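You operate a simulated robot arm through the tools that you are given. There is no shell and no other tool. Be economical: measure what you need, move in short steps, check, and stop when the job is done.

Carry out the task below with a simulated robot arm. There is one attempt and no reset: what you move stays moved.

## Task
Gauge film sample R 342: 40 to 60 microns goes in the pass tray, anything else in scrap.
Fine: leave the gauge switch on UP and its tray out.

Only the result counts: the job must be done as asked and must still hold three seconds after the hand-in. Knocking over, shifting, dropping, spilling or breaking anything else fails it.

## Robot
A 6-joint arm with a two-finger parallel gripper, fixed in place. Base frame: the origin is at the foot of the arm, x ahead of it, y to its left, z up; the work surface is at about z = 76. Units: cm, degrees, N and s.
With the tool pointing down near the work surface it reaches from about 26 to 68 cm from the base axis. Its first joint turns from -66.0 to 66.0 degrees. Payload 2.9 kg.
The TCP is the grasp point between the finger pads, 3 cm short of the fingertips. In the tool frame z runs along the fingers and y along their closing line. Largest opening 11 cm; finger width 2, thickness 1; the body of the gripper, 4.8 by 11.2 cm, starts 5.5 cm behind the TCP.
Orientation is that of the tool frame in the base frame, as a unit quaternion [w, x, y, z]. With the fingers straight down and closing along the base's y, the tool's x points along the base's -x, its y along +y and its z along -z.

## Interface
- The arm moves only by the tool nudge_tool. Its arguments are lists of equal length, an entry for each row: "gripper": the opening, from 0 (shut) to 1 (fully open); "delta_pos": the shift along the base's x, y, z in units of 20 mm (1.0 is 20 mm), a list of three; "angular": the turn, a rotation vector about the base's x, y, z in units of 5 degrees (1.0 is 5 degrees), a list of three. In form: {"gripper": [gripper, ...], "delta_pos": [[x, y, z], ...], "angular": [[wx, wy, wz], ...]}. A call has 1 to 12 rows; each row shifts and turns the commanded pose from where the row before left it. A call with a number of a shift or a turn outside -1 to 1 is refused whole. Rows are played at 5 a second. More than 5 cm and 8.6 degrees between two rows, or a gripper value outside its range, and nothing of the call is played. A pose out of reach is approached as far as the arm can. The call stops where the force on the tool passes 40 N (or 10 N more than at its start, if that is more) or the arm is blocked; 0.2 s more then pass. Each finger travels about 10.8 cm/s and halts on what it meets, pressing with about 45 N; the grip force reading is that of the motor and also rises with nothing between the fingers. The clock runs only during rows and for 0.2 s after the last one: add rows that do not move to give the fingers time. The reply holds the time, the measured pose of the TCP, the force on the tool along the base axes, the opening and the grip force, in the units named above and with some noise, with the torque about the TCP (base axes, N m) and any sound that the robot's microphone picked up.
- Cameras (640 x 400 px; columns grow to the right, rows downward): "scene" is fixed at [9.26, 45.03, 139.01]; the picture's right is [-0.57, -0.82, 0.00], its down [-0.43, 0.30, -0.85] and it looks along [0.70, -0.49, -0.52] (base axes); focal length 289 px, centre (320, 200). "wrist" rides on the gripper at [7.2, 1.7, -10.3] in the tool frame; the picture's right is [-0.23, 0.97, 0.00], its down [-0.76, -0.18, -0.62] and it looks along [-0.61, -0.14, 0.78] (tool axes); focal length 222 px, centre (320, 200). There is no depth. A picture from a camera that has moved, and an enlarged one, comes with that camera's place and axes in the base frame and with its lens.
- get_image(camera): a new picture of that camera. It takes no simulated time.
- enlarge(camera, box): a new picture of the part [left, top, right, bottom] of that camera's present view, enlarged. It takes no simulated time.
- sign_off(): hands the job in; it is judged then, once.

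Go step by step. Nothing tells you positions but the pictures and the camera data: compare them with the known pose of the tool, close in by small moves and look again before you grip or let go. The budget is 120 turns and 76 pictures, counting those below and the enlarged ones. Unless the task says otherwise, let go and move clear before handing in, and close with one line.

The tools are called after ">>>" as a command line: name --argument value ..., lists and objects as JSON in quotes. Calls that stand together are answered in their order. nudge_tool: Moves the arm, as the interface text tells. Its arguments: {"type":"object","properties":{"gripper":{"type":"array","items":{"type":"number"}},"delta_pos":{"type":"array","items":{"type":"array","items":{"type":"number"}}},"angular":{"type":"array","items":{"type":"array","items":{"type":"number"}}}},"required":["gripper","delta_pos","angular"]} The other tools are called the same way: get_image (camera) takes a picture; enlarge (camera, box) takes an enlarged picture of a part of a camera's view; sign_off () hands the job in.

At the start:

```text
t: 0.0
tool_pos: [35.8, -15.27, 120.01]
orientation: [0.0, 0.0, 1.0, 0.0]
force: [0.2, 0.1, 0.4]
wrist_torque: [-0.03, -0.02, -0.03]
grip_width: 11.01
grip_force: 0.1
```

scene: 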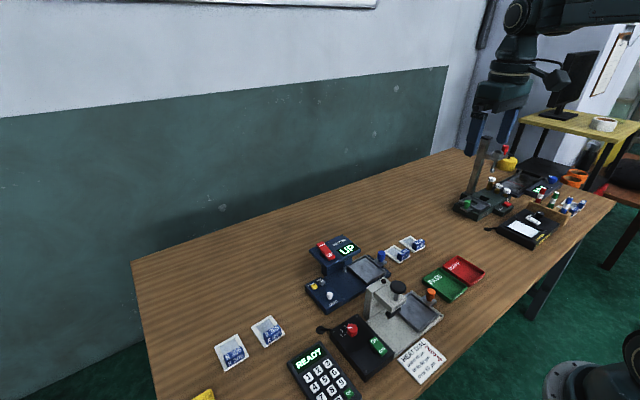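
wrist: 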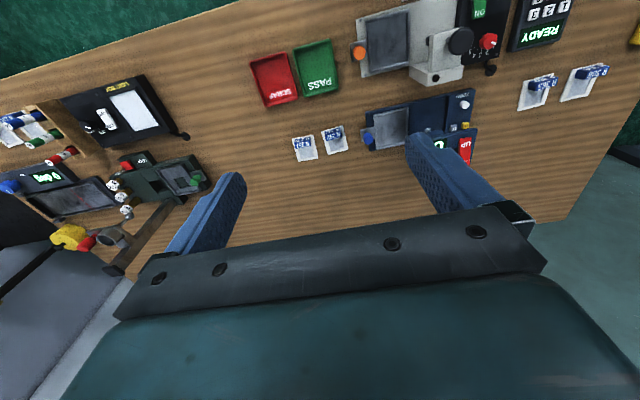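

I see a table with several instruments, two pairs of film samples in white trays, a pass/scrap tray pair and a card with instructions. I'll enlarge to read the details.

>>> enlarge --camera "scene" --box '[280, 220, 500, 400]'

>>> enlarge --camera "scene" --box '[180, 290, 320, 400]'

>>> enlarge --camera "scene" --box '[440, 130, 620, 260]'

>>> enlarge --camera "wrist" --box '[240, 0, 640, 180]'

```text
2.22 times, centred on (390, 310) of scene
camera zoom: at [9.26, 45.03, 139.01], right [-0.57, -0.82, 0.0], down [-0.43, 0.3, -0.85], along [0.7, -0.49, -0.52], focal length 642 px, centre (164, -44)
```

zoom: 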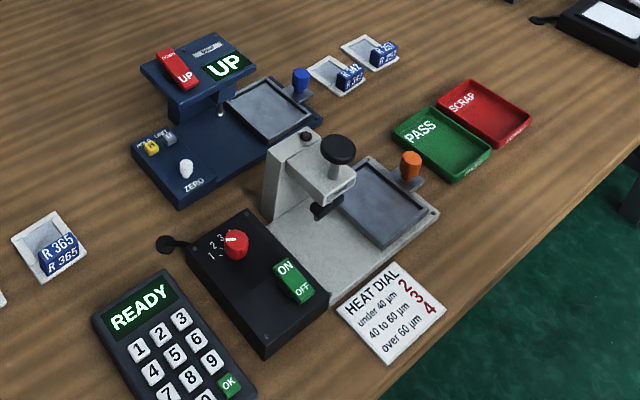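

```text
3.64 times, centred on (250, 345) of scene
camera zoom: at [9.26, 45.03, 139.01], right [-0.57, -0.82, 0.0], down [-0.43, 0.3, -0.85], along [0.7, -0.49, -0.52], focal length 1051 px, centre (574, -327)
```

zoom: 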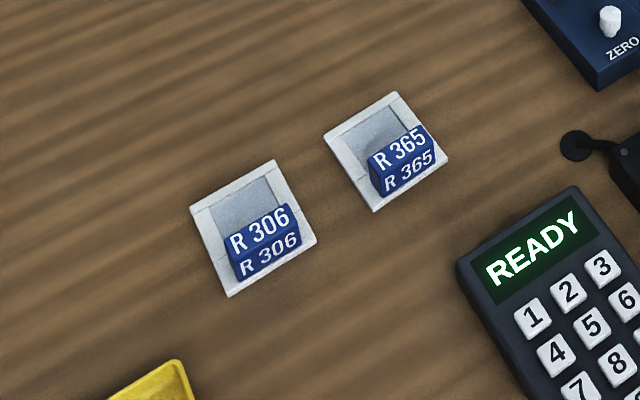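

```text
3.08 times, centred on (530, 195) of scene
camera zoom: at [9.26, 45.03, 139.01], right [-0.57, -0.82, 0.0], down [-0.43, 0.3, -0.85], along [0.7, -0.49, -0.52], focal length 889 px, centre (-326, 215)
```

zoom: 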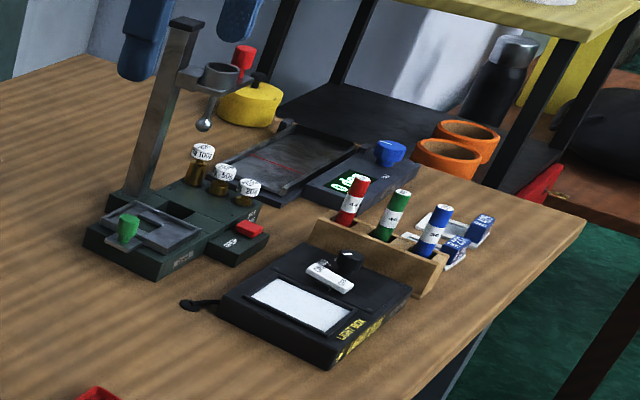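

```text
1.60 times, centred on (440, 90) of wrist
camera zoom: at [28.54, -13.73, 130.24], right [0.23, 0.97, 0.0], down [0.76, -0.18, 0.62], along [0.61, -0.14, -0.78], focal length 355 px, centre (128, 376)
```

zoom: 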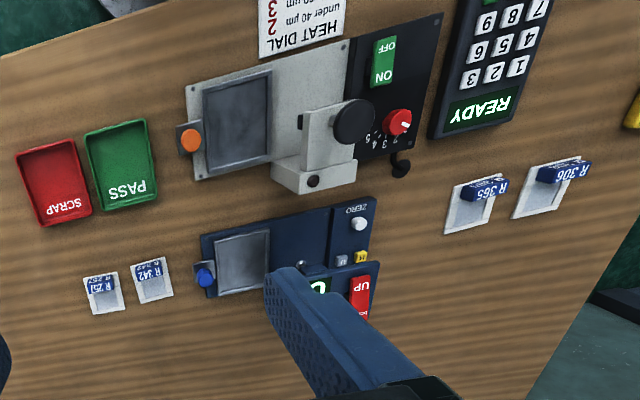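

The gauge is the dark blue unit (display, UP rocker, ZERO, tray with blue knob), and R 342 is a blue-tabbed slip just to its right. I'll move the wrist camera over it for a better look.

>>> nudge_tool --gripper '[1, 1, 1, 1, 1, 1, 1, 1, 1, 1]' --delta_pos '[[0.46, 0.6, -0.6], [0.46, 0.6, -0.6], [0.46, 0.6, -0.6], [0.46, 0.6, -0.6], [0.46, 0.6, -0.6], [0.46, 0.6, -0.6], [0.46, 0.6, -0.6], [0.46, 0.6, -0.6], [0.46, 0.6, -0.6], [0.46, 0.6, -0.6]]' --angular '[[0, 0, 0], [0, 0, 0], [0, 0, 0], [0, 0, 0], [0, 0, 0], [0, 0, 0], [0, 0, 0], [0, 0, 0], [0, 0, 0], [0, 0, 0]]'

>>> get_image --camera "wrist"

>>> enlarge --camera "scene" --box '[295, 225, 435, 315]'

```text
t: 2.2
tool_pos: [45.0, -3.41, 107.95]
orientation: [-0.001, 0.0, 1.0, 0.0]
force: [0.9, 1.0, -0.1]
wrist_torque: [0.03, 0.03, 0.0]
grip_width: 10.98
grip_force: 0.0
```

```text
69 pictures are left
camera wrist: at [37.77, -1.71, 118.23], right [0.23, 0.97, 0.0], down [0.76, -0.18, 0.62], along [0.61, -0.14, -0.78], focal length 222 px, centre (320, 200)
```

wrist: 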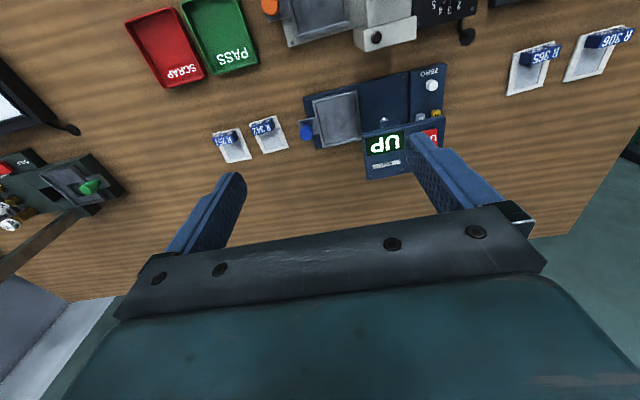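

```text
4.44 times, centred on (365, 270) of scene
camera zoom: at [9.27, 45.03, 139.01], right [-0.57, -0.82, 0.0], down [-0.43, 0.3, -0.85], along [0.7, -0.49, -0.52], focal length 1284 px, centre (120, -111)
```

zoom: 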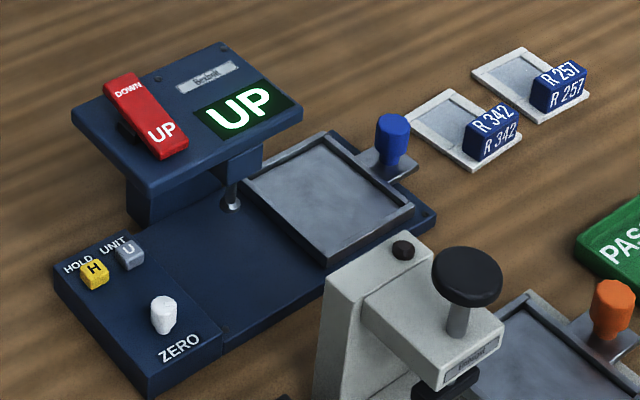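

The tray knob is near (51, -8), the tray centre near (51, -1) and R 342 near (51, -15). I'll turn the gripper 90° so it closes along x and hover above the knob.

>>> nudge_tool --gripper '[1, 1, 1, 1, 1, 1, 1, 1, 1]' --delta_pos '[[0.3, -0.3, -0.4], [0.3, -0.3, -0.4], [0.3, -0.3, -0.4], [0.3, -0.3, -0.4], [0.3, -0.3, -0.4], [0.3, -0.3, -0.4], [0.3, -0.3, -0.4], [0.3, 0, -0.4], [0.3, 0, -0.4]]' --angular '[[0, 0, 1], [0, 0, 1], [0, 0, 1], [0, 0, 1], [0, 0, 1], [0, 0, 1], [0, 0, 1], [0, 0, 1], [0, 0, 1]]'

>>> nudge_tool --gripper '[1, 1, 1, 1, 1, 1, 1, 1, 1]' --delta_pos '[[0, 0, 0], [0, 0, 0], [0, 0, 0], [0, 0, 0], [0, 0, 0], [0, 0, 0], [0, 0, 0], [0, 0, 0], [0, 0, 0]]' --angular '[[0, 0, 1], [0, 0, 1], [0, 0, 1], [0, 0, 1], [0, 0, 1], [0, 0, 1], [0, 0, 1], [0, 0, 1], [0, 0, 1]]'

>>> get_image --camera "wrist"

```text
t: 4.2
tool_pos: [50.44, -7.63, 100.7]
orientation: [-0.001, -0.384, 0.923, 0.0]
force: [0.2, 0.5, 0.4]
wrist_torque: [-0.02, -0.03, -0.03]
grip_width: 11.02
grip_force: 0.1
```

```text
t: 6.2
tool_pos: [50.36, -7.66, 100.66]
orientation: [-0.001, 0.707, -0.707, -0.001]
force: [-0.5, -0.4, 0.5]
wrist_torque: [0.01, -0.01, -0.01]
grip_width: 11.0
grip_force: 0.0
```

```text
67 pictures are left
camera wrist: at [48.69, -14.88, 111.02], right [-0.97, 0.23, 0.0], down [0.18, 0.76, 0.62], along [0.14, 0.61, -0.78], focal length 222 px, centre (320, 200)
```

wrist: 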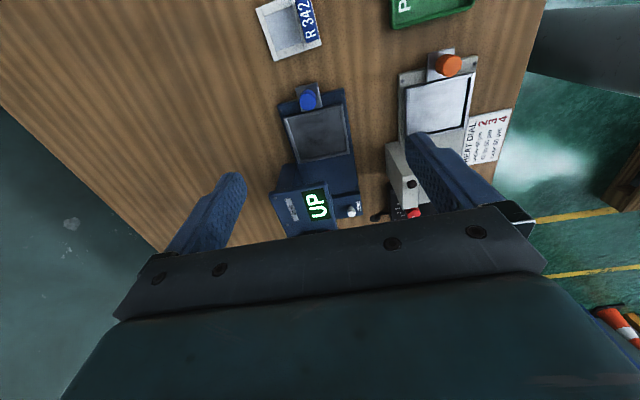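

The knob stands at about (51.8, -7.8) and R 342's tab at about (50, -15.3). A close look will give me the heights and the tray recess.

>>> enlarge --camera "wrist" --box '[230, 0, 390, 100]'

>>> enlarge --camera "wrist" --box '[240, 75, 400, 235]'

>>> enlarge --camera "scene" --box '[340, 225, 440, 295]'

```text
4.00 times, centred on (310, 50) of wrist
camera zoom: at [48.69, -14.88, 111.02], right [-0.97, 0.23, 0.0], down [0.18, 0.76, 0.62], along [0.14, 0.61, -0.78], focal length 888 px, centre (360, 800)
```

zoom: 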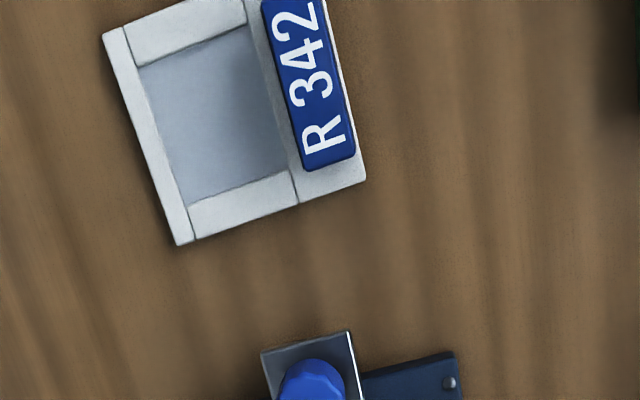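

```text
2.50 times, centred on (320, 155) of wrist
camera zoom: at [48.69, -14.88, 111.02], right [-0.97, 0.23, 0.0], down [0.18, 0.76, 0.62], along [0.14, 0.61, -0.78], focal length 555 px, centre (320, 312)
```

zoom: 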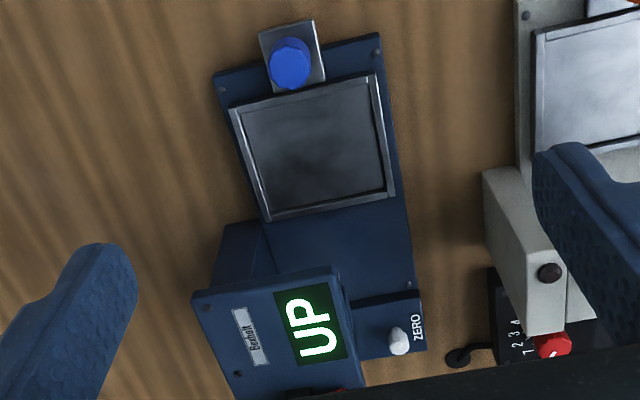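

```text
5.71 times, centred on (390, 260) of scene
camera zoom: at [9.26, 45.03, 139.01], right [-0.57, -0.82, 0.0], down [-0.43, 0.3, -0.85], along [0.7, -0.49, -0.52], focal length 1651 px, centre (-80, -143)
```

zoom: 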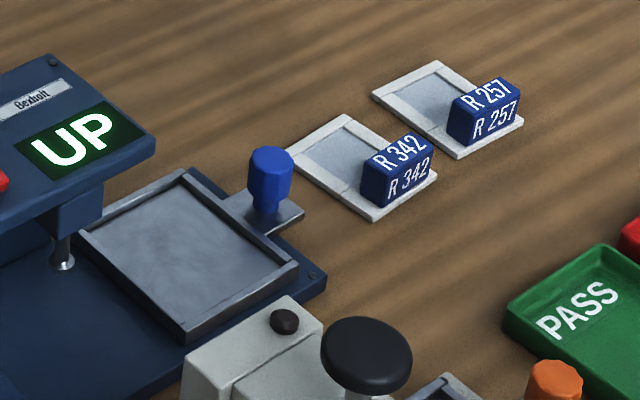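

Sample frame is about 6.5 × 5.5 cm with its tab on the robot side; the tray recess is about 7.7 × 6.7, centred at (51.9, -1.4), with the plunger about (54, 5). I'll first check the gauge empty, so I descend over the knob.

>>> nudge_tool --gripper '[0.5, 0.5, 0.5, 0.5, 0.5, 0.5, 0.5, 0.5, 0.5]' --delta_pos '[[0.35, -0.04, -0.9], [0.35, -0.04, -0.9], [0, 0, -0.9], [0, 0, -0.9], [0, 0, -0.9], [0, 0, -0.9], [0, 0, -0.9], [0, 0, -0.9], [0, 0, -0.9]]' --angular '[[0, 0, 0], [0, 0, 0], [0, 0, 0], [0, 0, 0], [0, 0, 0], [0, 0, 0], [0, 0, 0], [0, 0, 0], [0, 0, 0]]'

>>> get_image --camera "wrist"

>>> enlarge --camera "scene" --box '[320, 200, 460, 300]'

```text
t: 8.2
tool_pos: [51.78, -7.82, 84.54]
orientation: [0.0, 0.708, -0.707, 0.0]
force: [-0.7, 0.0, 0.6]
wrist_torque: [-0.02, 0.02, 0.02]
grip_width: 5.49
grip_force: 0.1
```

```text
63 pictures are left
camera wrist: at [50.16, -15.01, 94.87], right [-0.97, 0.23, 0.0], down [0.18, 0.76, 0.62], along [0.14, 0.61, -0.78], focal length 222 px, centre (320, 200)
```

wrist: 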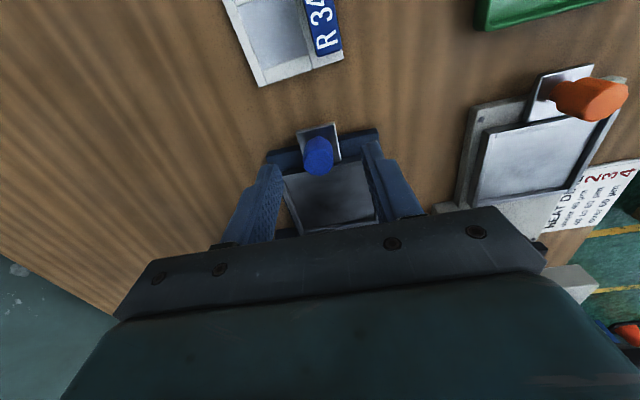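

```text
4.00 times, centred on (390, 250) of scene
camera zoom: at [9.27, 45.03, 139.01], right [-0.57, -0.82, 0.0], down [-0.43, 0.3, -0.85], along [0.7, -0.49, -0.52], focal length 1156 px, centre (40, 0)
```

zoom: 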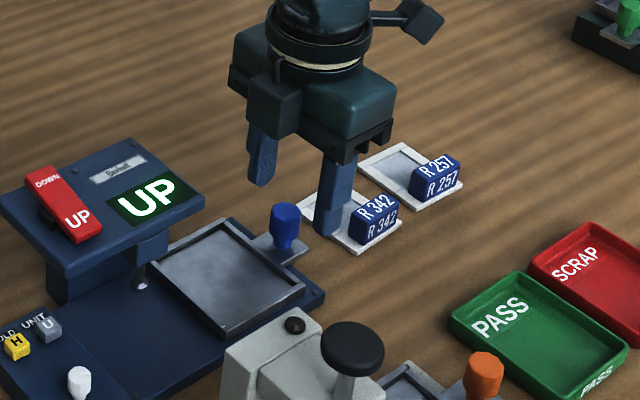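

The knob is centred between the fingers. I'll lower to z ≈ 81.8 and close on it.

>>> nudge_tool --gripper '[0.5, 0.5, 0.5, 0.0, 0.0, 0.0, 0.0]' --delta_pos '[[0, 0.05, -0.5], [0, 0.05, -0.5], [0, 0, -0.4], [0, 0, 0], [0, 0, 0], [0, 0, 0], [0, 0, 0]]' --angular '[[0, 0, 0], [0, 0, 0], [0, 0, 0], [0, 0, 0], [0, 0, 0], [0, 0, 0], [0, 0, 0]]'

>>> get_image --camera "wrist"

```text
t: 9.8
tool_pos: [51.84, -7.58, 81.75]
orientation: [-0.002, 0.707, -0.707, 0.002]
force: [22.3, 0.9, -11.4]
wrist_torque: [0.03, -0.27, -0.03]
grip_width: 2.09
grip_force: 45.0
```

```text
61 pictures are left
camera wrist: at [50.28, -14.84, 92.05], right [-0.97, 0.23, 0.0], down [0.17, 0.76, 0.62], along [0.14, 0.61, -0.78], focal length 222 px, centre (320, 200)
```

wrist: 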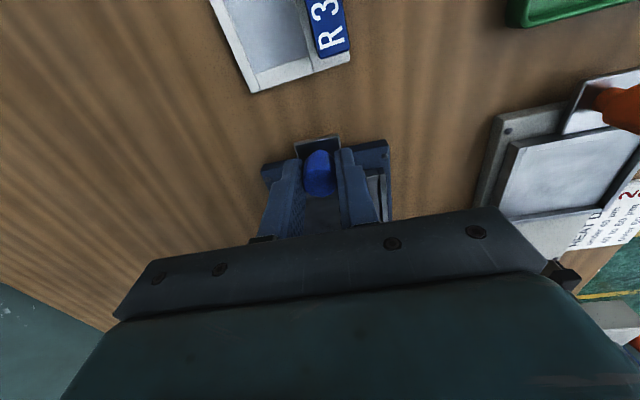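

The knob is held. I'll ease the side force and slide the tray inward (+y) in small steps.

>>> nudge_tool --gripper '[0, 0, 0, 0, 0, 0]' --delta_pos '[[0.08, 0, 0.05], [0, 0.4, 0], [0, 0.5, 0], [0, 0.5, 0], [0, 0.5, 0], [0, 0.5, 0]]' --angular '[[0, 0, 0], [0, 0, 0], [0, 0, 0], [0, 0, 0], [0, 0, 0], [0, 0, 0]]'

>>> enlarge --camera "scene" --box '[300, 200, 440, 310]'

```text
t: 11.2
tool_pos: [51.96, -2.81, 81.77]
orientation: [0.0, -0.707, 0.707, -0.001]
force: [16.0, -0.4, -17.7]
wrist_torque: [-0.18, -0.28, 0.0]
grip_width: 2.13
grip_force: 44.5
```

```text
3.64 times, centred on (370, 255) of scene
camera zoom: at [9.33, 45.02, 139.01], right [-0.57, -0.82, 0.0], down [-0.43, 0.3, -0.85], along [0.7, -0.49, -0.52], focal length 1051 px, centre (138, 0)
```

zoom: 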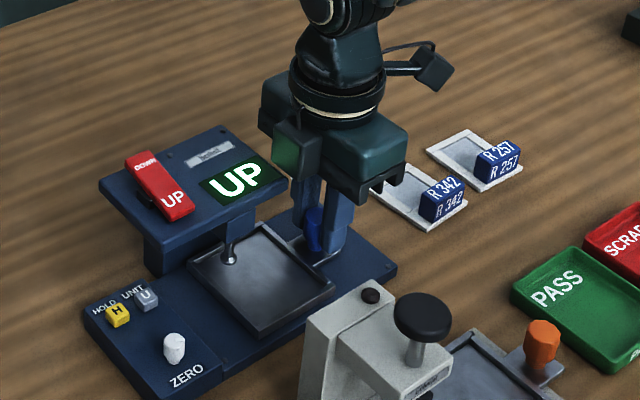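

The tray is sliding well, and the plunger is now over its inner part. I'll continue towards the stop.

>>> nudge_tool --gripper '[0, 0, 0, 0, 0, 0]' --delta_pos '[[0.05, 0.2, -0.05], [0, 0.2, -0.03], [0, 0.2, 0], [0, 0.2, 0], [0, 0.2, 0], [0, 0.2, 0]]' --angular '[[0, 0, 0], [0, 0, 0], [0, 0, 0], [0, 0, 0], [0, 0, 0], [0, 0, 0]]'

>>> enlarge --camera "scene" --box '[300, 200, 440, 310]'

```text
t: 12.6
tool_pos: [52.08, -0.3, 81.81]
orientation: [0.0, 0.707, -0.707, 0.001]
force: [-5.0, 0.1, 19.6]
wrist_torque: [-0.26, 0.18, 0.02]
grip_width: 2.1
grip_force: 45.2
```

```text
3.64 times, centred on (370, 255) of scene
camera zoom: at [9.22, 45.03, 139.01], right [-0.57, -0.82, 0.0], down [-0.43, 0.3, -0.85], along [0.7, -0.49, -0.52], focal length 1051 px, centre (138, 0)
```

zoom: 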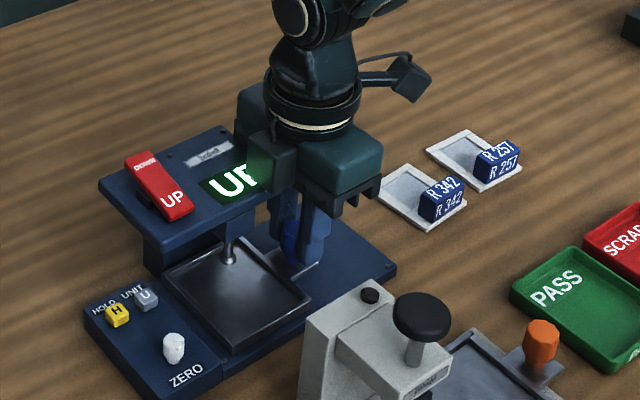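

The tray is nearly home, with no end-stop force yet. I'll keep going gently.

>>> nudge_tool --gripper '[0, 0, 0, 0]' --delta_pos '[[0, 0.1, 0.03], [0, 0.1, 0], [0, 0.1, 0], [0, 0.1, 0]]' --angular '[[0, 0, 0], [0, 0, 0], [0, 0, 0], [0, 0, 0]]'

>>> enlarge --camera "scene" --box '[320, 220, 410, 300]'

```text
t: 13.6
tool_pos: [52.01, 0.13, 81.69]
orientation: [-0.002, -0.704, 0.71, -0.002]
force: [-2.7, -29.7, 11.8]
wrist_torque: [-0.53, 0.02, -0.03]
grip_width: 2.12
grip_force: 45.5
```

```text
5.00 times, centred on (365, 260) of scene
camera zoom: at [9.24, 44.96, 139.03], right [-0.57, -0.82, 0.0], down [-0.43, 0.3, -0.85], along [0.7, -0.49, -0.52], focal length 1445 px, centre (95, -100)
```

zoom: 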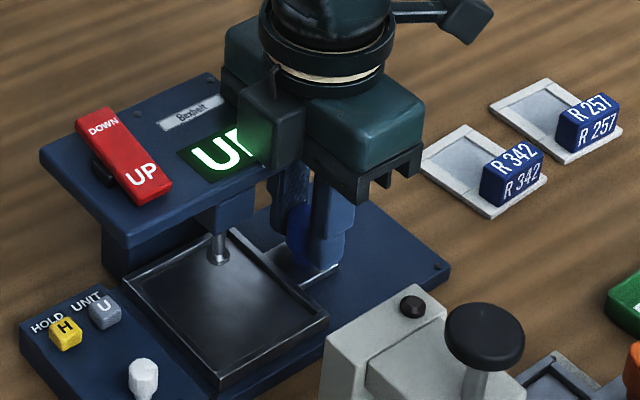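

The tray is at its inner stop. I'll release, back off slightly and rise.

>>> nudge_tool --gripper '[0.0, 0.4, 0.4, 0.4, 0.4, 0.4, 0.4, 0.4]' --delta_pos '[[0, -0.2, 0], [0, 0, 0], [0, 0, 0], [0, 0, 0.8], [0, 0, 0.9], [0, -0.5, 0.9], [0, -0.5, 0.9], [0, -0.5, 0.9]]' --angular '[[0, 0, 0], [0, 0, 0], [0, 0, 0], [0, 0, 0], [0, 0, 0], [0, 0, 0], [0, 0, 0], [0, 0, 0]]'

>>> get_image --camera "wrist"

>>> enlarge --camera "scene" --box '[300, 220, 400, 310]'

```text
t: 15.4
tool_pos: [52.02, -2.91, 90.55]
orientation: [0.0, -0.706, 0.708, -0.001]
force: [-0.6, -0.3, -0.2]
wrist_torque: [-0.01, 0.02, 0.04]
grip_width: 4.39
grip_force: 0.0
```

```text
57 pictures are left
camera wrist: at [50.37, -10.23, 100.91], right [-0.97, 0.23, 0.0], down [0.18, 0.76, 0.62], along [0.14, 0.61, -0.78], focal length 222 px, centre (320, 200)
```

wrist: 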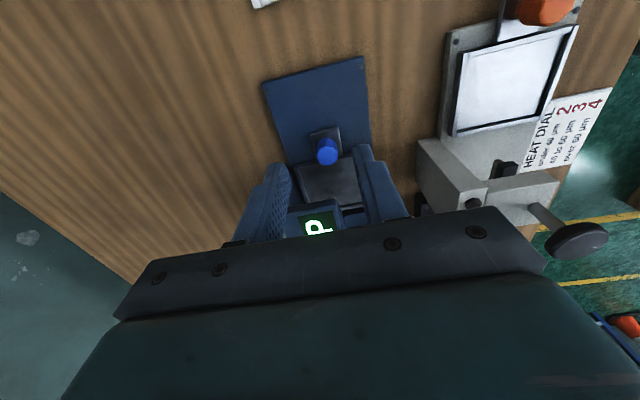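

```text
4.44 times, centred on (350, 265) of scene
camera zoom: at [9.26, 45.03, 139.01], right [-0.57, -0.82, 0.0], down [-0.43, 0.3, -0.85], along [0.7, -0.49, -0.52], focal length 1284 px, centre (187, -89)
```

zoom: 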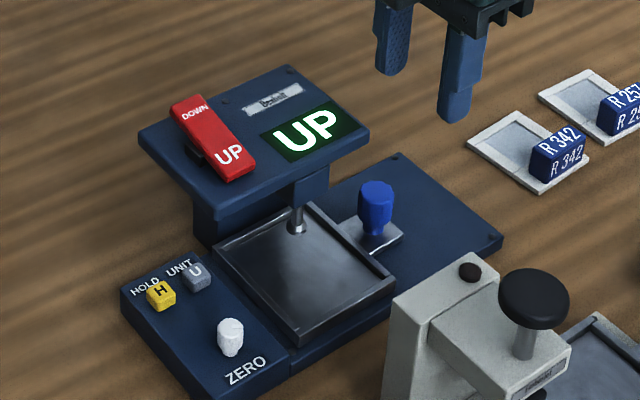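

The tray is in. The head top is at z ≈ 86.7, with the rocker running along x at y ≈ 10 and the DOWN end near x ≈ 58.5. I'll close the fingers and hover over the rocker to look.

>>> nudge_tool --gripper '[0.4, 0.4, 0.2, 0, 0, 0, 0, 0, 0, 0]' --delta_pos '[[0, 0, 1], [0, 0, 1], [0, 0, 1], [0.45, 0.9, 0.2], [0.45, 0.9, 0], [0.45, 0.9, 0], [0.45, 0.9, 0], [0.45, 0.9, 0], [0.45, 0.9, 0], [0.45, 0.9, 0]]' --angular '[[0, 0, 0], [0, 0, 0], [0, 0, 0], [0, 0, 0], [0, 0, 0], [0, 0, 0], [0, 0, 0], [0, 0, 0], [0, 0, 0], [0, 0, 0]]'

>>> get_image --camera "wrist"

>>> enlarge --camera "scene" --box '[300, 200, 400, 290]'

```text
t: 17.6
tool_pos: [58.3, 9.83, 96.92]
orientation: [0.0, -0.707, 0.707, 0.0]
force: [-0.1, 0.5, 0.3]
wrist_torque: [0.04, 0.01, 0.0]
grip_width: 0.0
grip_force: 37.5
```

```text
55 pictures are left
camera wrist: at [56.63, 2.44, 107.19], right [-0.97, 0.23, 0.0], down [0.18, 0.76, 0.62], along [0.14, 0.61, -0.78], focal length 222 px, centre (320, 200)
```

wrist: 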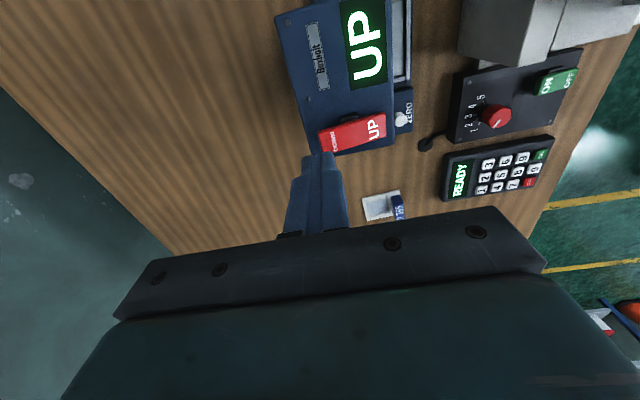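

```text
4.44 times, centred on (350, 245) of scene
camera zoom: at [9.27, 45.03, 139.01], right [-0.57, -0.82, 0.0], down [-0.43, 0.3, -0.85], along [0.7, -0.49, -0.52], focal length 1284 px, centre (187, 0)
```

zoom: 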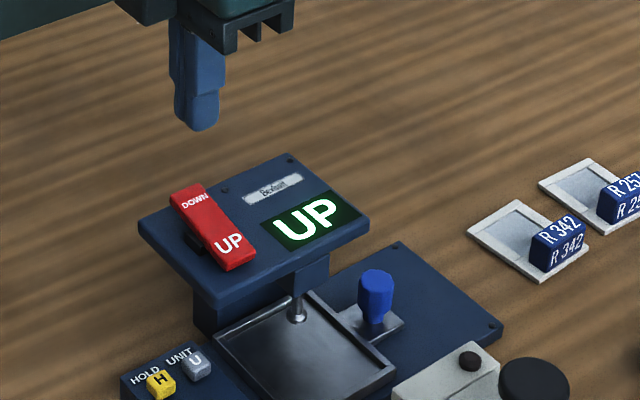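

The DOWN end is the raised one, around (57.4, 10.5, 89). I'll press there with closed fingertips in small steps.

>>> nudge_tool --gripper '[0, 0, 0, 0, 0, 0, 0, 0]' --delta_pos '[[-0.5, 0.33, -0.5], [0, 0, -0.9], [0, 0, -0.8], [0, 0, -0.2], [0, 0, -0.15], [0, 0, -0.15], [0, 0, -0.15], [0, 0, -0.15]]' --angular '[[0, 0, 0], [0, 0, 0], [0, 0, 0], [0, 0, 0], [0, 0, 0], [0, 0, 0], [0, 0, 0], [0, 0, 0]]'

>>> enlarge --camera "scene" --box '[300, 200, 400, 290]'

```text
t: 19.4
tool_pos: [57.59, 10.47, 91.53]
orientation: [-0.004, 0.707, -0.707, 0.002]
force: [-0.3, -1.2, 3.6]
wrist_torque: [-0.02, 0.04, 0.02]
grip_width: 0.01
grip_force: 37.9
stopped in row 8: the force on the tool passed its limit at 45 N (the readings are from after the stop); the commanded pose is now the measured one
```

```text
4.44 times, centred on (350, 245) of scene
camera zoom: at [9.26, 45.03, 139.01], right [-0.57, -0.82, 0.0], down [-0.43, 0.3, -0.85], along [0.7, -0.49, -0.52], focal length 1284 px, centre (187, 0)
```

zoom: 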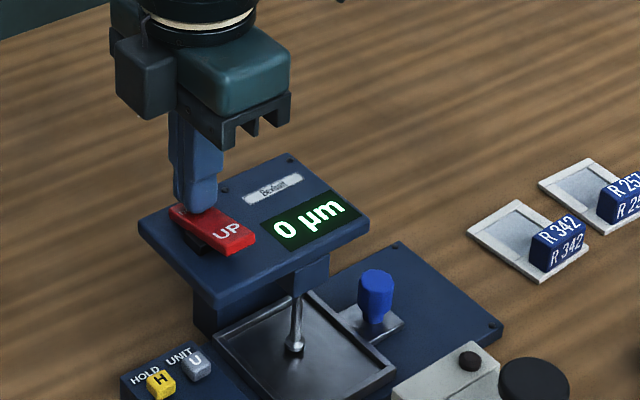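

The gauge went DOWN and reads 0 µm empty, so the zero is good, and the ball touches near the tray centre. Next I press the UP end to lift the plunger again.

>>> nudge_tool --gripper '[0, 0, 0, 0, 0, 0, 0, 0, 0, 0, 0]' --delta_pos '[[0, 0, 1], [0, 0, 0.5], [-0.7, 0, 0], [-0.7, 0, 0], [-0.7, 0, 0], [0, 0, -0.8], [0, 0, -0.2], [0, 0, -0.15], [0, 0, -0.15], [0, 0, -0.15], [0, 0, -0.15]]' --angular '[[0, 0, 0], [0, 0, 0], [0, 0, 0], [0, 0, 0], [0, 0, 0], [0, 0, 0], [0, 0, 0], [0, 0, 0], [0, 0, 0], [0, 0, 0], [0, 0, 0]]'

>>> enlarge --camera "scene" --box '[300, 200, 400, 290]'

```text
t: 21.8
tool_pos: [53.35, 10.53, 91.54]
orientation: [0.003, -0.707, 0.707, -0.003]
force: [-7.2, -1.5, 16.3]
wrist_torque: [-0.04, 0.11, -0.01]
grip_width: 0.0
grip_force: 37.7
```

```text
4.44 times, centred on (350, 245) of scene
camera zoom: at [9.22, 45.02, 139.02], right [-0.57, -0.82, 0.0], down [-0.43, 0.3, -0.85], along [0.7, -0.49, -0.52], focal length 1284 px, centre (187, 0)
```

zoom: 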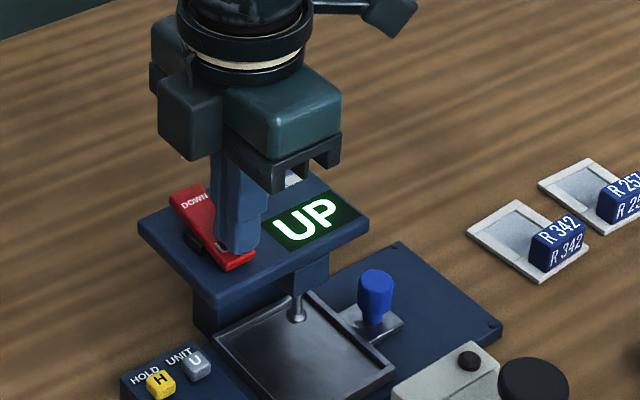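

It's back on UP. I'll return to the knob to pull the tray out.

>>> nudge_tool --gripper '[0, 0, 0, 0.2, 0.4, 0.4, 0.4, 0.4, 0.4]' --delta_pos '[[0, 0, 0.9], [0, 0, 0.9], [0, -0.9, 0.4], [-0.1, -0.9, 0], [-0.1, -0.9, 0], [-0.1, -0.9, 0], [-0.1, -0.9, 0], [-0.1, -0.7, 0], [-0.15, 0, -0.9]]' --angular '[[0, 0, 0], [0, 0, 0], [0, 0, 0], [0, 0, 0], [0, 0, 0], [0, 0, 0], [0, 0, 0], [0, 0, 0], [0, 0, 0]]'

>>> get_image --camera "wrist"

```text
t: 23.8
tool_pos: [51.91, -0.1, 93.86]
orientation: [-0.003, 0.707, -0.707, 0.002]
force: [-0.8, -0.1, -0.4]
wrist_torque: [0.0, 0.01, -0.03]
grip_width: 4.39
grip_force: 0.1
```

```text
51 pictures are left
camera wrist: at [50.28, -7.37, 104.16], right [-0.97, 0.23, -0.01], down [0.17, 0.76, 0.63], along [0.15, 0.61, -0.78], focal length 222 px, centre (320, 200)
```

wrist: 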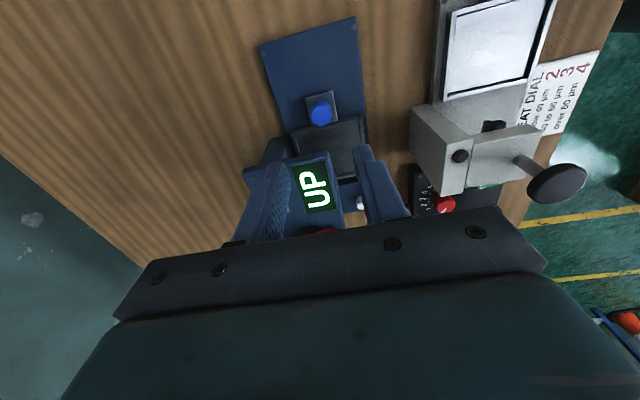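

The knob lies straight below. I'll descend, grip, and look before pulling.

>>> nudge_tool --gripper '[0.4, 0.4, 0.4, 0.4, 0.4, 0.4, 0.4, 0, 0, 0, 0]' --delta_pos '[[0.05, -0.1, -0.9], [0, 0, -0.9], [0, 0, -0.9], [0, 0, -0.9], [0, 0, -0.9], [0, 0, -0.9], [0, 0, -0.55], [0, 0, 0], [0, 0, 0], [0, 0, 0], [0, 0, 0]]' --angular '[[0, 0, 0], [0, 0, 0], [0, 0, 0], [0, 0, 0], [0, 0, 0], [0, 0, 0], [0, 0, 0], [0, 0, 0], [0, 0, 0], [0, 0, 0], [0, 0, 0]]'

```text
t: 26.2
tool_pos: [52.07, -0.22, 81.92]
orientation: [0.002, -0.707, 0.708, -0.001]
force: [-15.2, -0.4, 6.3]
wrist_torque: [0.0, 0.46, 0.05]
grip_width: 2.1
grip_force: 45.2
```

The knob is gripped. I'll pull the tray outwards, about 7.7 cm in −y.

>>> nudge_tool --gripper '[0, 0, 0, 0, 0, 0, 0, 0, 0, 0]' --delta_pos '[[-0.03, -0.3, 0], [0, -0.45, 0], [0, -0.45, 0], [0, -0.45, 0], [0, -0.45, 0], [0, -0.45, 0], [0, -0.45, 0], [0, -0.3, 0], [0, -0.2, 0], [0, -0.15, 0]]' --angular '[[0, 0, 0], [0, 0, 0], [0, 0, 0], [0, 0, 0], [0, 0, 0], [0, 0, 0], [0, 0, 0], [0, 0, 0], [0, 0, 0], [0, 0, 0]]'

>>> enlarge --camera "scene" --box '[320, 220, 420, 300]'

```text
t: 28.4
tool_pos: [51.98, -7.52, 81.9]
orientation: [-0.002, 0.707, -0.707, 0.0]
force: [-12.3, 1.1, -3.8]
wrist_torque: [-0.14, 0.51, 0.05]
grip_width: 2.11
grip_force: 44.5
```

```text
5.00 times, centred on (370, 260) of scene
camera zoom: at [9.24, 45.03, 139.01], right [-0.57, -0.82, 0.0], down [-0.43, 0.3, -0.85], along [0.7, -0.49, -0.52], focal length 1445 px, centre (70, -100)
```

zoom: 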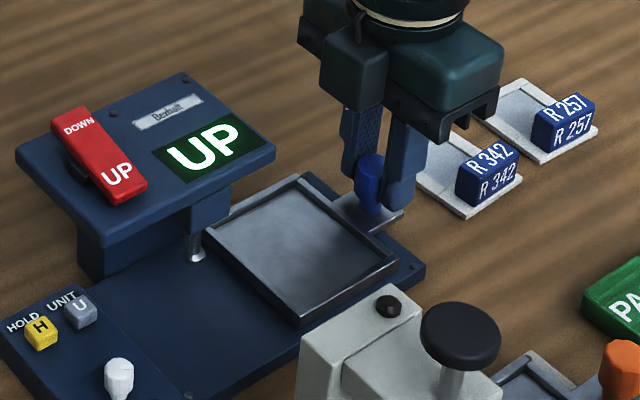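

The tray is out; I'll nudge it a touch more to seat it, then release and rise over R 342's tab.

>>> nudge_tool --gripper '[0, 0, 0.4, 0.4, 0.4, 0.4, 0.4, 0.4, 0.4, 0.4, 0.4]' --delta_pos '[[0, -0.08, 0], [0, -0.08, 0], [0, 0, 0], [0, 0, 0], [0, 0, 0.8], [0, 0, 0.9], [0, 0, 0.8], [-0.25, -0.9, 0], [-0.25, -0.9, 0], [-0.25, -0.9, 0], [-0.25, -0.9, 0]]' --angular '[[0, 0, 0], [0, 0, 0], [0, 0, 0], [0, 0, 0], [0, 0, 0], [0, 0, 0], [0, 0, 0], [0, 0, 0], [0, 0, 0], [0, 0, 0], [0, 0, 0]]'

>>> get_image --camera "wrist"

>>> enlarge --camera "scene" --box '[340, 210, 460, 300]'

```text
t: 30.8
tool_pos: [50.03, -14.98, 87.0]
orientation: [-0.003, 0.708, -0.706, 0.002]
force: [-0.1, -0.1, -0.2]
wrist_torque: [0.01, 0.03, 0.0]
grip_width: 4.4
grip_force: 0.2
```

```text
49 pictures are left
camera wrist: at [48.3, -22.38, 97.27], right [-0.97, 0.23, -0.01], down [0.17, 0.76, 0.63], along [0.15, 0.61, -0.78], focal length 222 px, centre (320, 200)
```

wrist: 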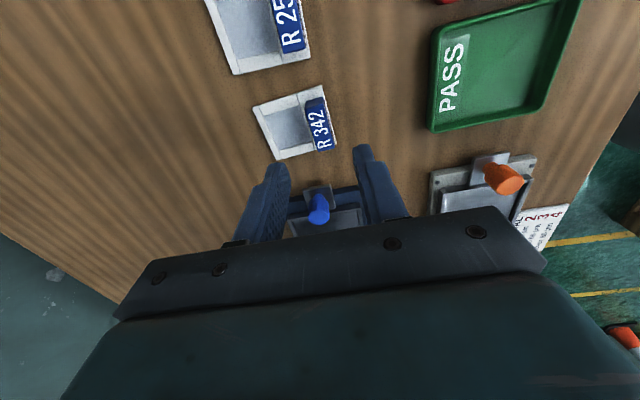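

```text
4.44 times, centred on (400, 255) of scene
camera zoom: at [9.26, 45.03, 139.01], right [-0.57, -0.82, 0.0], down [-0.43, 0.3, -0.85], along [0.7, -0.49, -0.52], focal length 1284 px, centre (-36, -44)
```

zoom: 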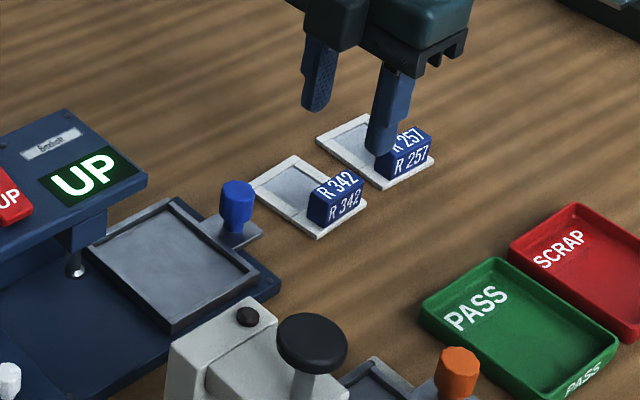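

R 342's tab is at about (50.3, -15.6). I'll centre on it, lower to z ≈ 80.2 with fingertips just above the frame, and look before gripping.

>>> nudge_tool --gripper '[0.4, 0.4, 0.4, 0.4, 0.4]' --delta_pos '[[0.1, -0.3, -0.8], [0, 0, -0.8], [0, 0, -0.8], [0, 0, -0.6], [0, 0, -0.4]]' --angular '[[0, 0, 0], [0, 0, 0], [0, 0, 0], [0, 0, 0], [0, 0, 0]]'

>>> enlarge --camera "wrist" --box '[200, 60, 440, 210]'

>>> enlarge --camera "scene" --box '[370, 220, 450, 280]'

```text
t: 32.0
tool_pos: [50.35, -15.55, 80.06]
orientation: [0.003, -0.707, 0.707, -0.001]
force: [-0.6, 0.6, -0.1]
wrist_torque: [0.0, 0.01, 0.01]
grip_width: 4.4
grip_force: 0.0
```

```text
2.67 times, centred on (320, 135) of wrist
camera zoom: at [48.52, -23.01, 90.47], right [-0.97, 0.23, -0.01], down [0.17, 0.76, 0.63], along [0.15, 0.61, -0.78], focal length 592 px, centre (320, 373)
```

zoom: 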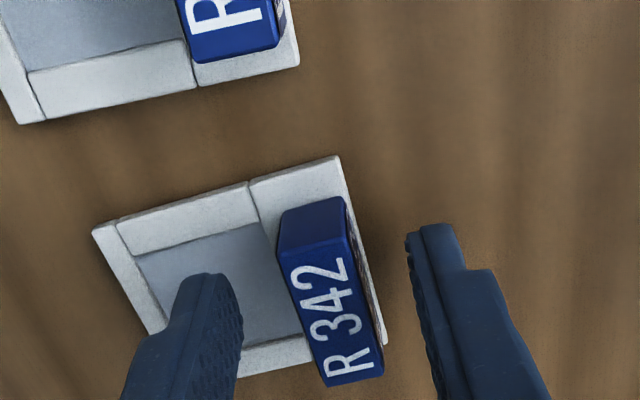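

```text
6.67 times, centred on (410, 250) of scene
camera zoom: at [9.27, 45.03, 139.01], right [-0.57, -0.82, 0.0], down [-0.43, 0.3, -0.85], along [0.7, -0.49, -0.52], focal length 1926 px, centre (-280, -133)
```

zoom: 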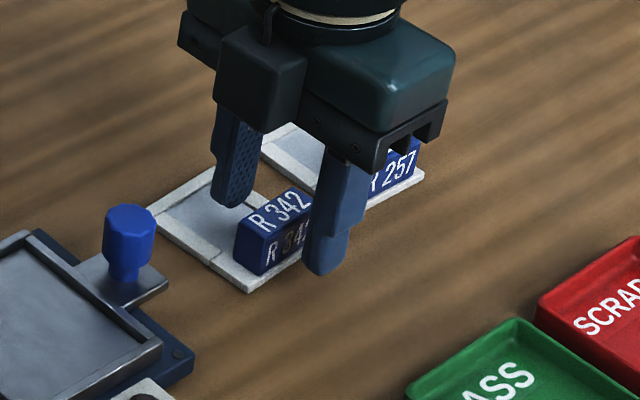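

The fingers straddle the tab and are centred in x; I'll shift 0.3 cm in +y and close.

>>> nudge_tool --gripper '[0.4, 0, 0, 0, 0]' --delta_pos '[[0, 0.17, 0], [0, 0, 0], [0, 0, 0], [0, 0, 0], [0, 0, 0]]' --angular '[[0, 0, 0], [0, 0, 0], [0, 0, 0], [0, 0, 0], [0, 0, 0]]'

>>> nudge_tool --gripper '[0, 0, 0, 0, 0, 0]' --delta_pos '[[0, 0, 0.3], [0, 0, 0.6], [0, 0, 0.9], [0, 0, 0.9], [0, 0, 0.9], [0, 0, 0.9]]' --angular '[[0, 0, 0], [0, 0, 0], [0, 0, 0], [0, 0, 0], [0, 0, 0], [0, 0, 0]]'

>>> get_image --camera "wrist"

>>> enlarge --camera "scene" --box '[340, 190, 460, 280]'

```text
t: 33.2
tool_pos: [50.16, -15.26, 80.16]
orientation: [0.002, -0.707, 0.707, -0.001]
force: [0.2, 0.2, 0.3]
wrist_torque: [-0.01, -0.02, -0.01]
grip_width: 1.46
grip_force: 45.0
```

```text
t: 34.6
tool_pos: [50.25, -15.24, 89.33]
orientation: [-0.003, 0.707, -0.707, 0.002]
force: [-0.4, 0.6, -0.4]
wrist_torque: [0.01, 0.0, -0.03]
grip_width: 0.02
grip_force: 37.3
```

```text
45 pictures are left
camera wrist: at [48.49, -22.59, 99.58], right [-0.97, 0.23, -0.01], down [0.17, 0.76, 0.63], along [0.15, 0.61, -0.78], focal length 222 px, centre (320, 200)
```

wrist: 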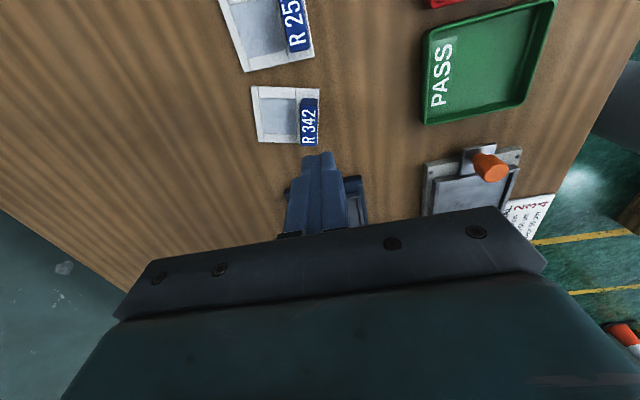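

```text
4.44 times, centred on (400, 235) of scene
camera zoom: at [9.26, 45.03, 139.01], right [-0.57, -0.82, 0.0], down [-0.43, 0.3, -0.85], along [0.7, -0.49, -0.52], focal length 1284 px, centre (-36, 44)
```

zoom: 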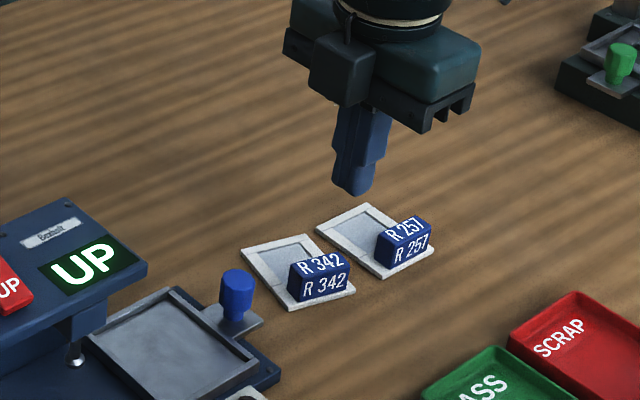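

The tab slipped out and the slip turned slightly; nothing else moved. I'll measure its new pose.

>>> enlarge --camera "wrist" --box '[230, 70, 350, 160]'

>>> enlarge --camera "scene" --box '[385, 230, 445, 270]'

```text
4.44 times, centred on (290, 115) of wrist
camera zoom: at [48.49, -22.59, 99.58], right [-0.97, 0.23, -0.01], down [0.17, 0.76, 0.63], along [0.15, 0.61, -0.78], focal length 987 px, centre (453, 578)
```

zoom: 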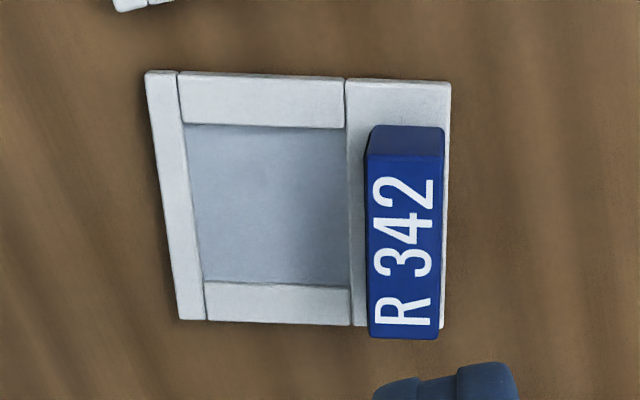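

```text
10.00 times, centred on (415, 250) of scene
camera zoom: at [9.26, 45.03, 139.01], right [-0.57, -0.82, 0.0], down [-0.43, 0.3, -0.85], along [0.7, -0.49, -0.52], focal length 2890 px, centre (-630, -300)
```

zoom: 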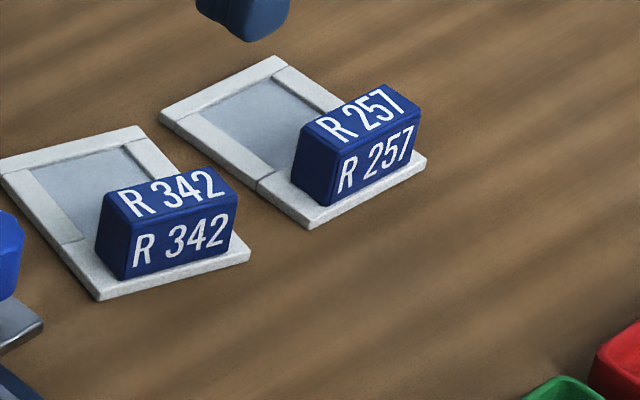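

The slip now lies at about (53.8, -15.9), yawed −15°, with its tab centre near (51.5, -15.3) and top at z ≈ 78.5. I'll match that yaw and regrip deeper.

>>> nudge_tool --gripper '[0.35, 0.35, 0.35, 0.35, 0.35, 0.35, 0.35]' --delta_pos '[[0.2, 0, 0], [0.2, 0, 0], [0.24, 0, 0], [0, 0, -0.9], [0, 0, -0.9], [0, 0, -0.9], [0, 0, -0.8]]' --angular '[[0, 0, -1], [0, 0, -1], [0, 0, -1], [0, 0, 0], [0, 0, 0], [0, 0, 0], [0, 0, 0]]'

>>> enlarge --camera "wrist" --box '[200, 60, 440, 210]'

>>> enlarge --camera "scene" --box '[370, 220, 450, 280]'

```text
t: 36.2
tool_pos: [51.67, -15.34, 82.12]
orientation: [0.003, -0.609, 0.793, -0.003]
force: [-0.7, -0.8, -0.2]
wrist_torque: [0.03, -0.01, 0.01]
grip_width: 3.85
grip_force: 0.0
```

```text
2.67 times, centred on (320, 135) of wrist
camera zoom: at [48.0, -21.91, 92.46], right [-0.88, 0.47, -0.01], down [0.36, 0.69, 0.63], along [0.3, 0.55, -0.78], focal length 592 px, centre (320, 373)
```

zoom: 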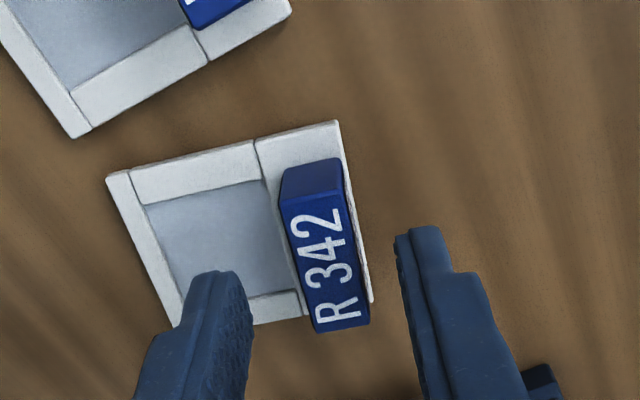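

```text
6.67 times, centred on (410, 250) of scene
camera zoom: at [9.26, 45.03, 139.01], right [-0.57, -0.82, 0.0], down [-0.43, 0.3, -0.85], along [0.7, -0.49, -0.52], focal length 1926 px, centre (-280, -133)
```

zoom: 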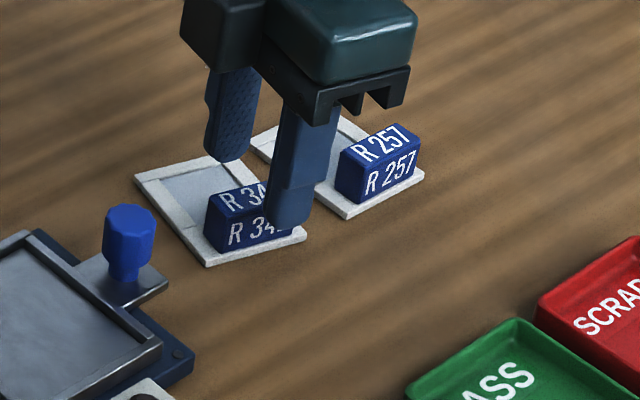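

Both views say the tab is about 0.4 cm further in +y. I'll correct that and lower to z ≈ 79.7, then close and look.

>>> nudge_tool --gripper '[0.35, 0.35, 0.35, 0.35, 0, 0, 0, 0, 0]' --delta_pos '[[-0.05, 0.2, 0], [0, 0, -0.5], [0, 0, -0.4], [0, 0, -0.3], [0, 0, 0], [0, 0, 0], [0, 0, 0], [0, 0, 0], [0, 0, 0]]' --angular '[[0, 0, 0], [0, 0, 0], [0, 0, 0], [0, 0, 0], [0, 0, 0], [0, 0, 0], [0, 0, 0], [0, 0, 0], [0, 0, 0]]'

>>> enlarge --camera "wrist" --box '[200, 60, 440, 210]'

>>> enlarge --camera "scene" --box '[370, 220, 450, 280]'

```text
t: 38.2
tool_pos: [51.38, -14.83, 79.85]
orientation: [0.002, -0.609, 0.793, -0.003]
force: [0.0, -0.3, 0.1]
wrist_torque: [0.0, -0.01, 0.02]
grip_width: 1.49
grip_force: 45.0
```

```text
2.67 times, centred on (320, 135) of wrist
camera zoom: at [47.88, -21.53, 90.08], right [-0.88, 0.47, -0.01], down [0.36, 0.69, 0.63], along [0.3, 0.55, -0.78], focal length 592 px, centre (320, 373)
```

zoom: 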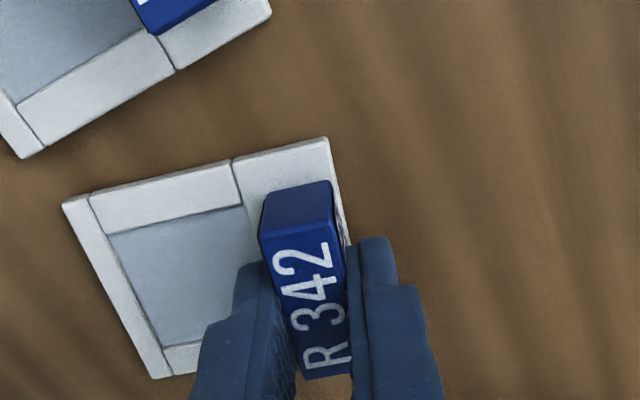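

```text
6.67 times, centred on (410, 250) of scene
camera zoom: at [9.27, 45.03, 139.01], right [-0.57, -0.82, 0.0], down [-0.43, 0.3, -0.85], along [0.7, -0.49, -0.52], focal length 1926 px, centre (-280, -133)
```

zoom: 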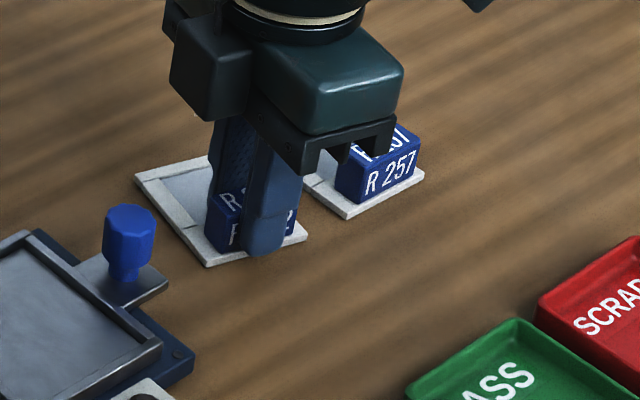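

The grip now sits in the middle of the tab. I'll lift slowly and check.

>>> nudge_tool --gripper '[0, 0, 0, 0, 0]' --delta_pos '[[0, 0, 0.1], [0, 0, 0.1], [0, 0, 0.15], [0, 0, 0.2], [0, 0, 0.2]]' --angular '[[0, 0, 0], [0, 0, 0], [0, 0, 0], [0, 0, 0], [0, 0, 0]]'

>>> enlarge --camera "scene" --box '[370, 220, 450, 280]'

```text
t: 39.4
tool_pos: [51.46, -14.8, 81.39]
orientation: [0.003, -0.609, 0.793, -0.003]
force: [0.1, 0.3, -0.5]
wrist_torque: [-0.01, 0.02, 0.0]
grip_width: 1.45
grip_force: 44.7
```

```text
6.67 times, centred on (410, 250) of scene
camera zoom: at [9.27, 45.03, 139.01], right [-0.57, -0.82, 0.0], down [-0.43, 0.3, -0.85], along [0.7, -0.49, -0.52], focal length 1926 px, centre (-280, -133)
```

zoom: 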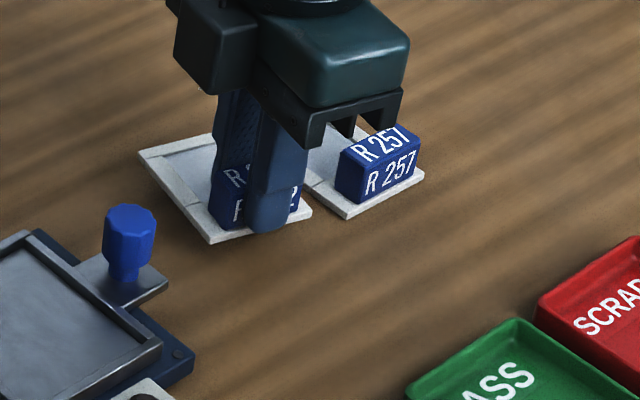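

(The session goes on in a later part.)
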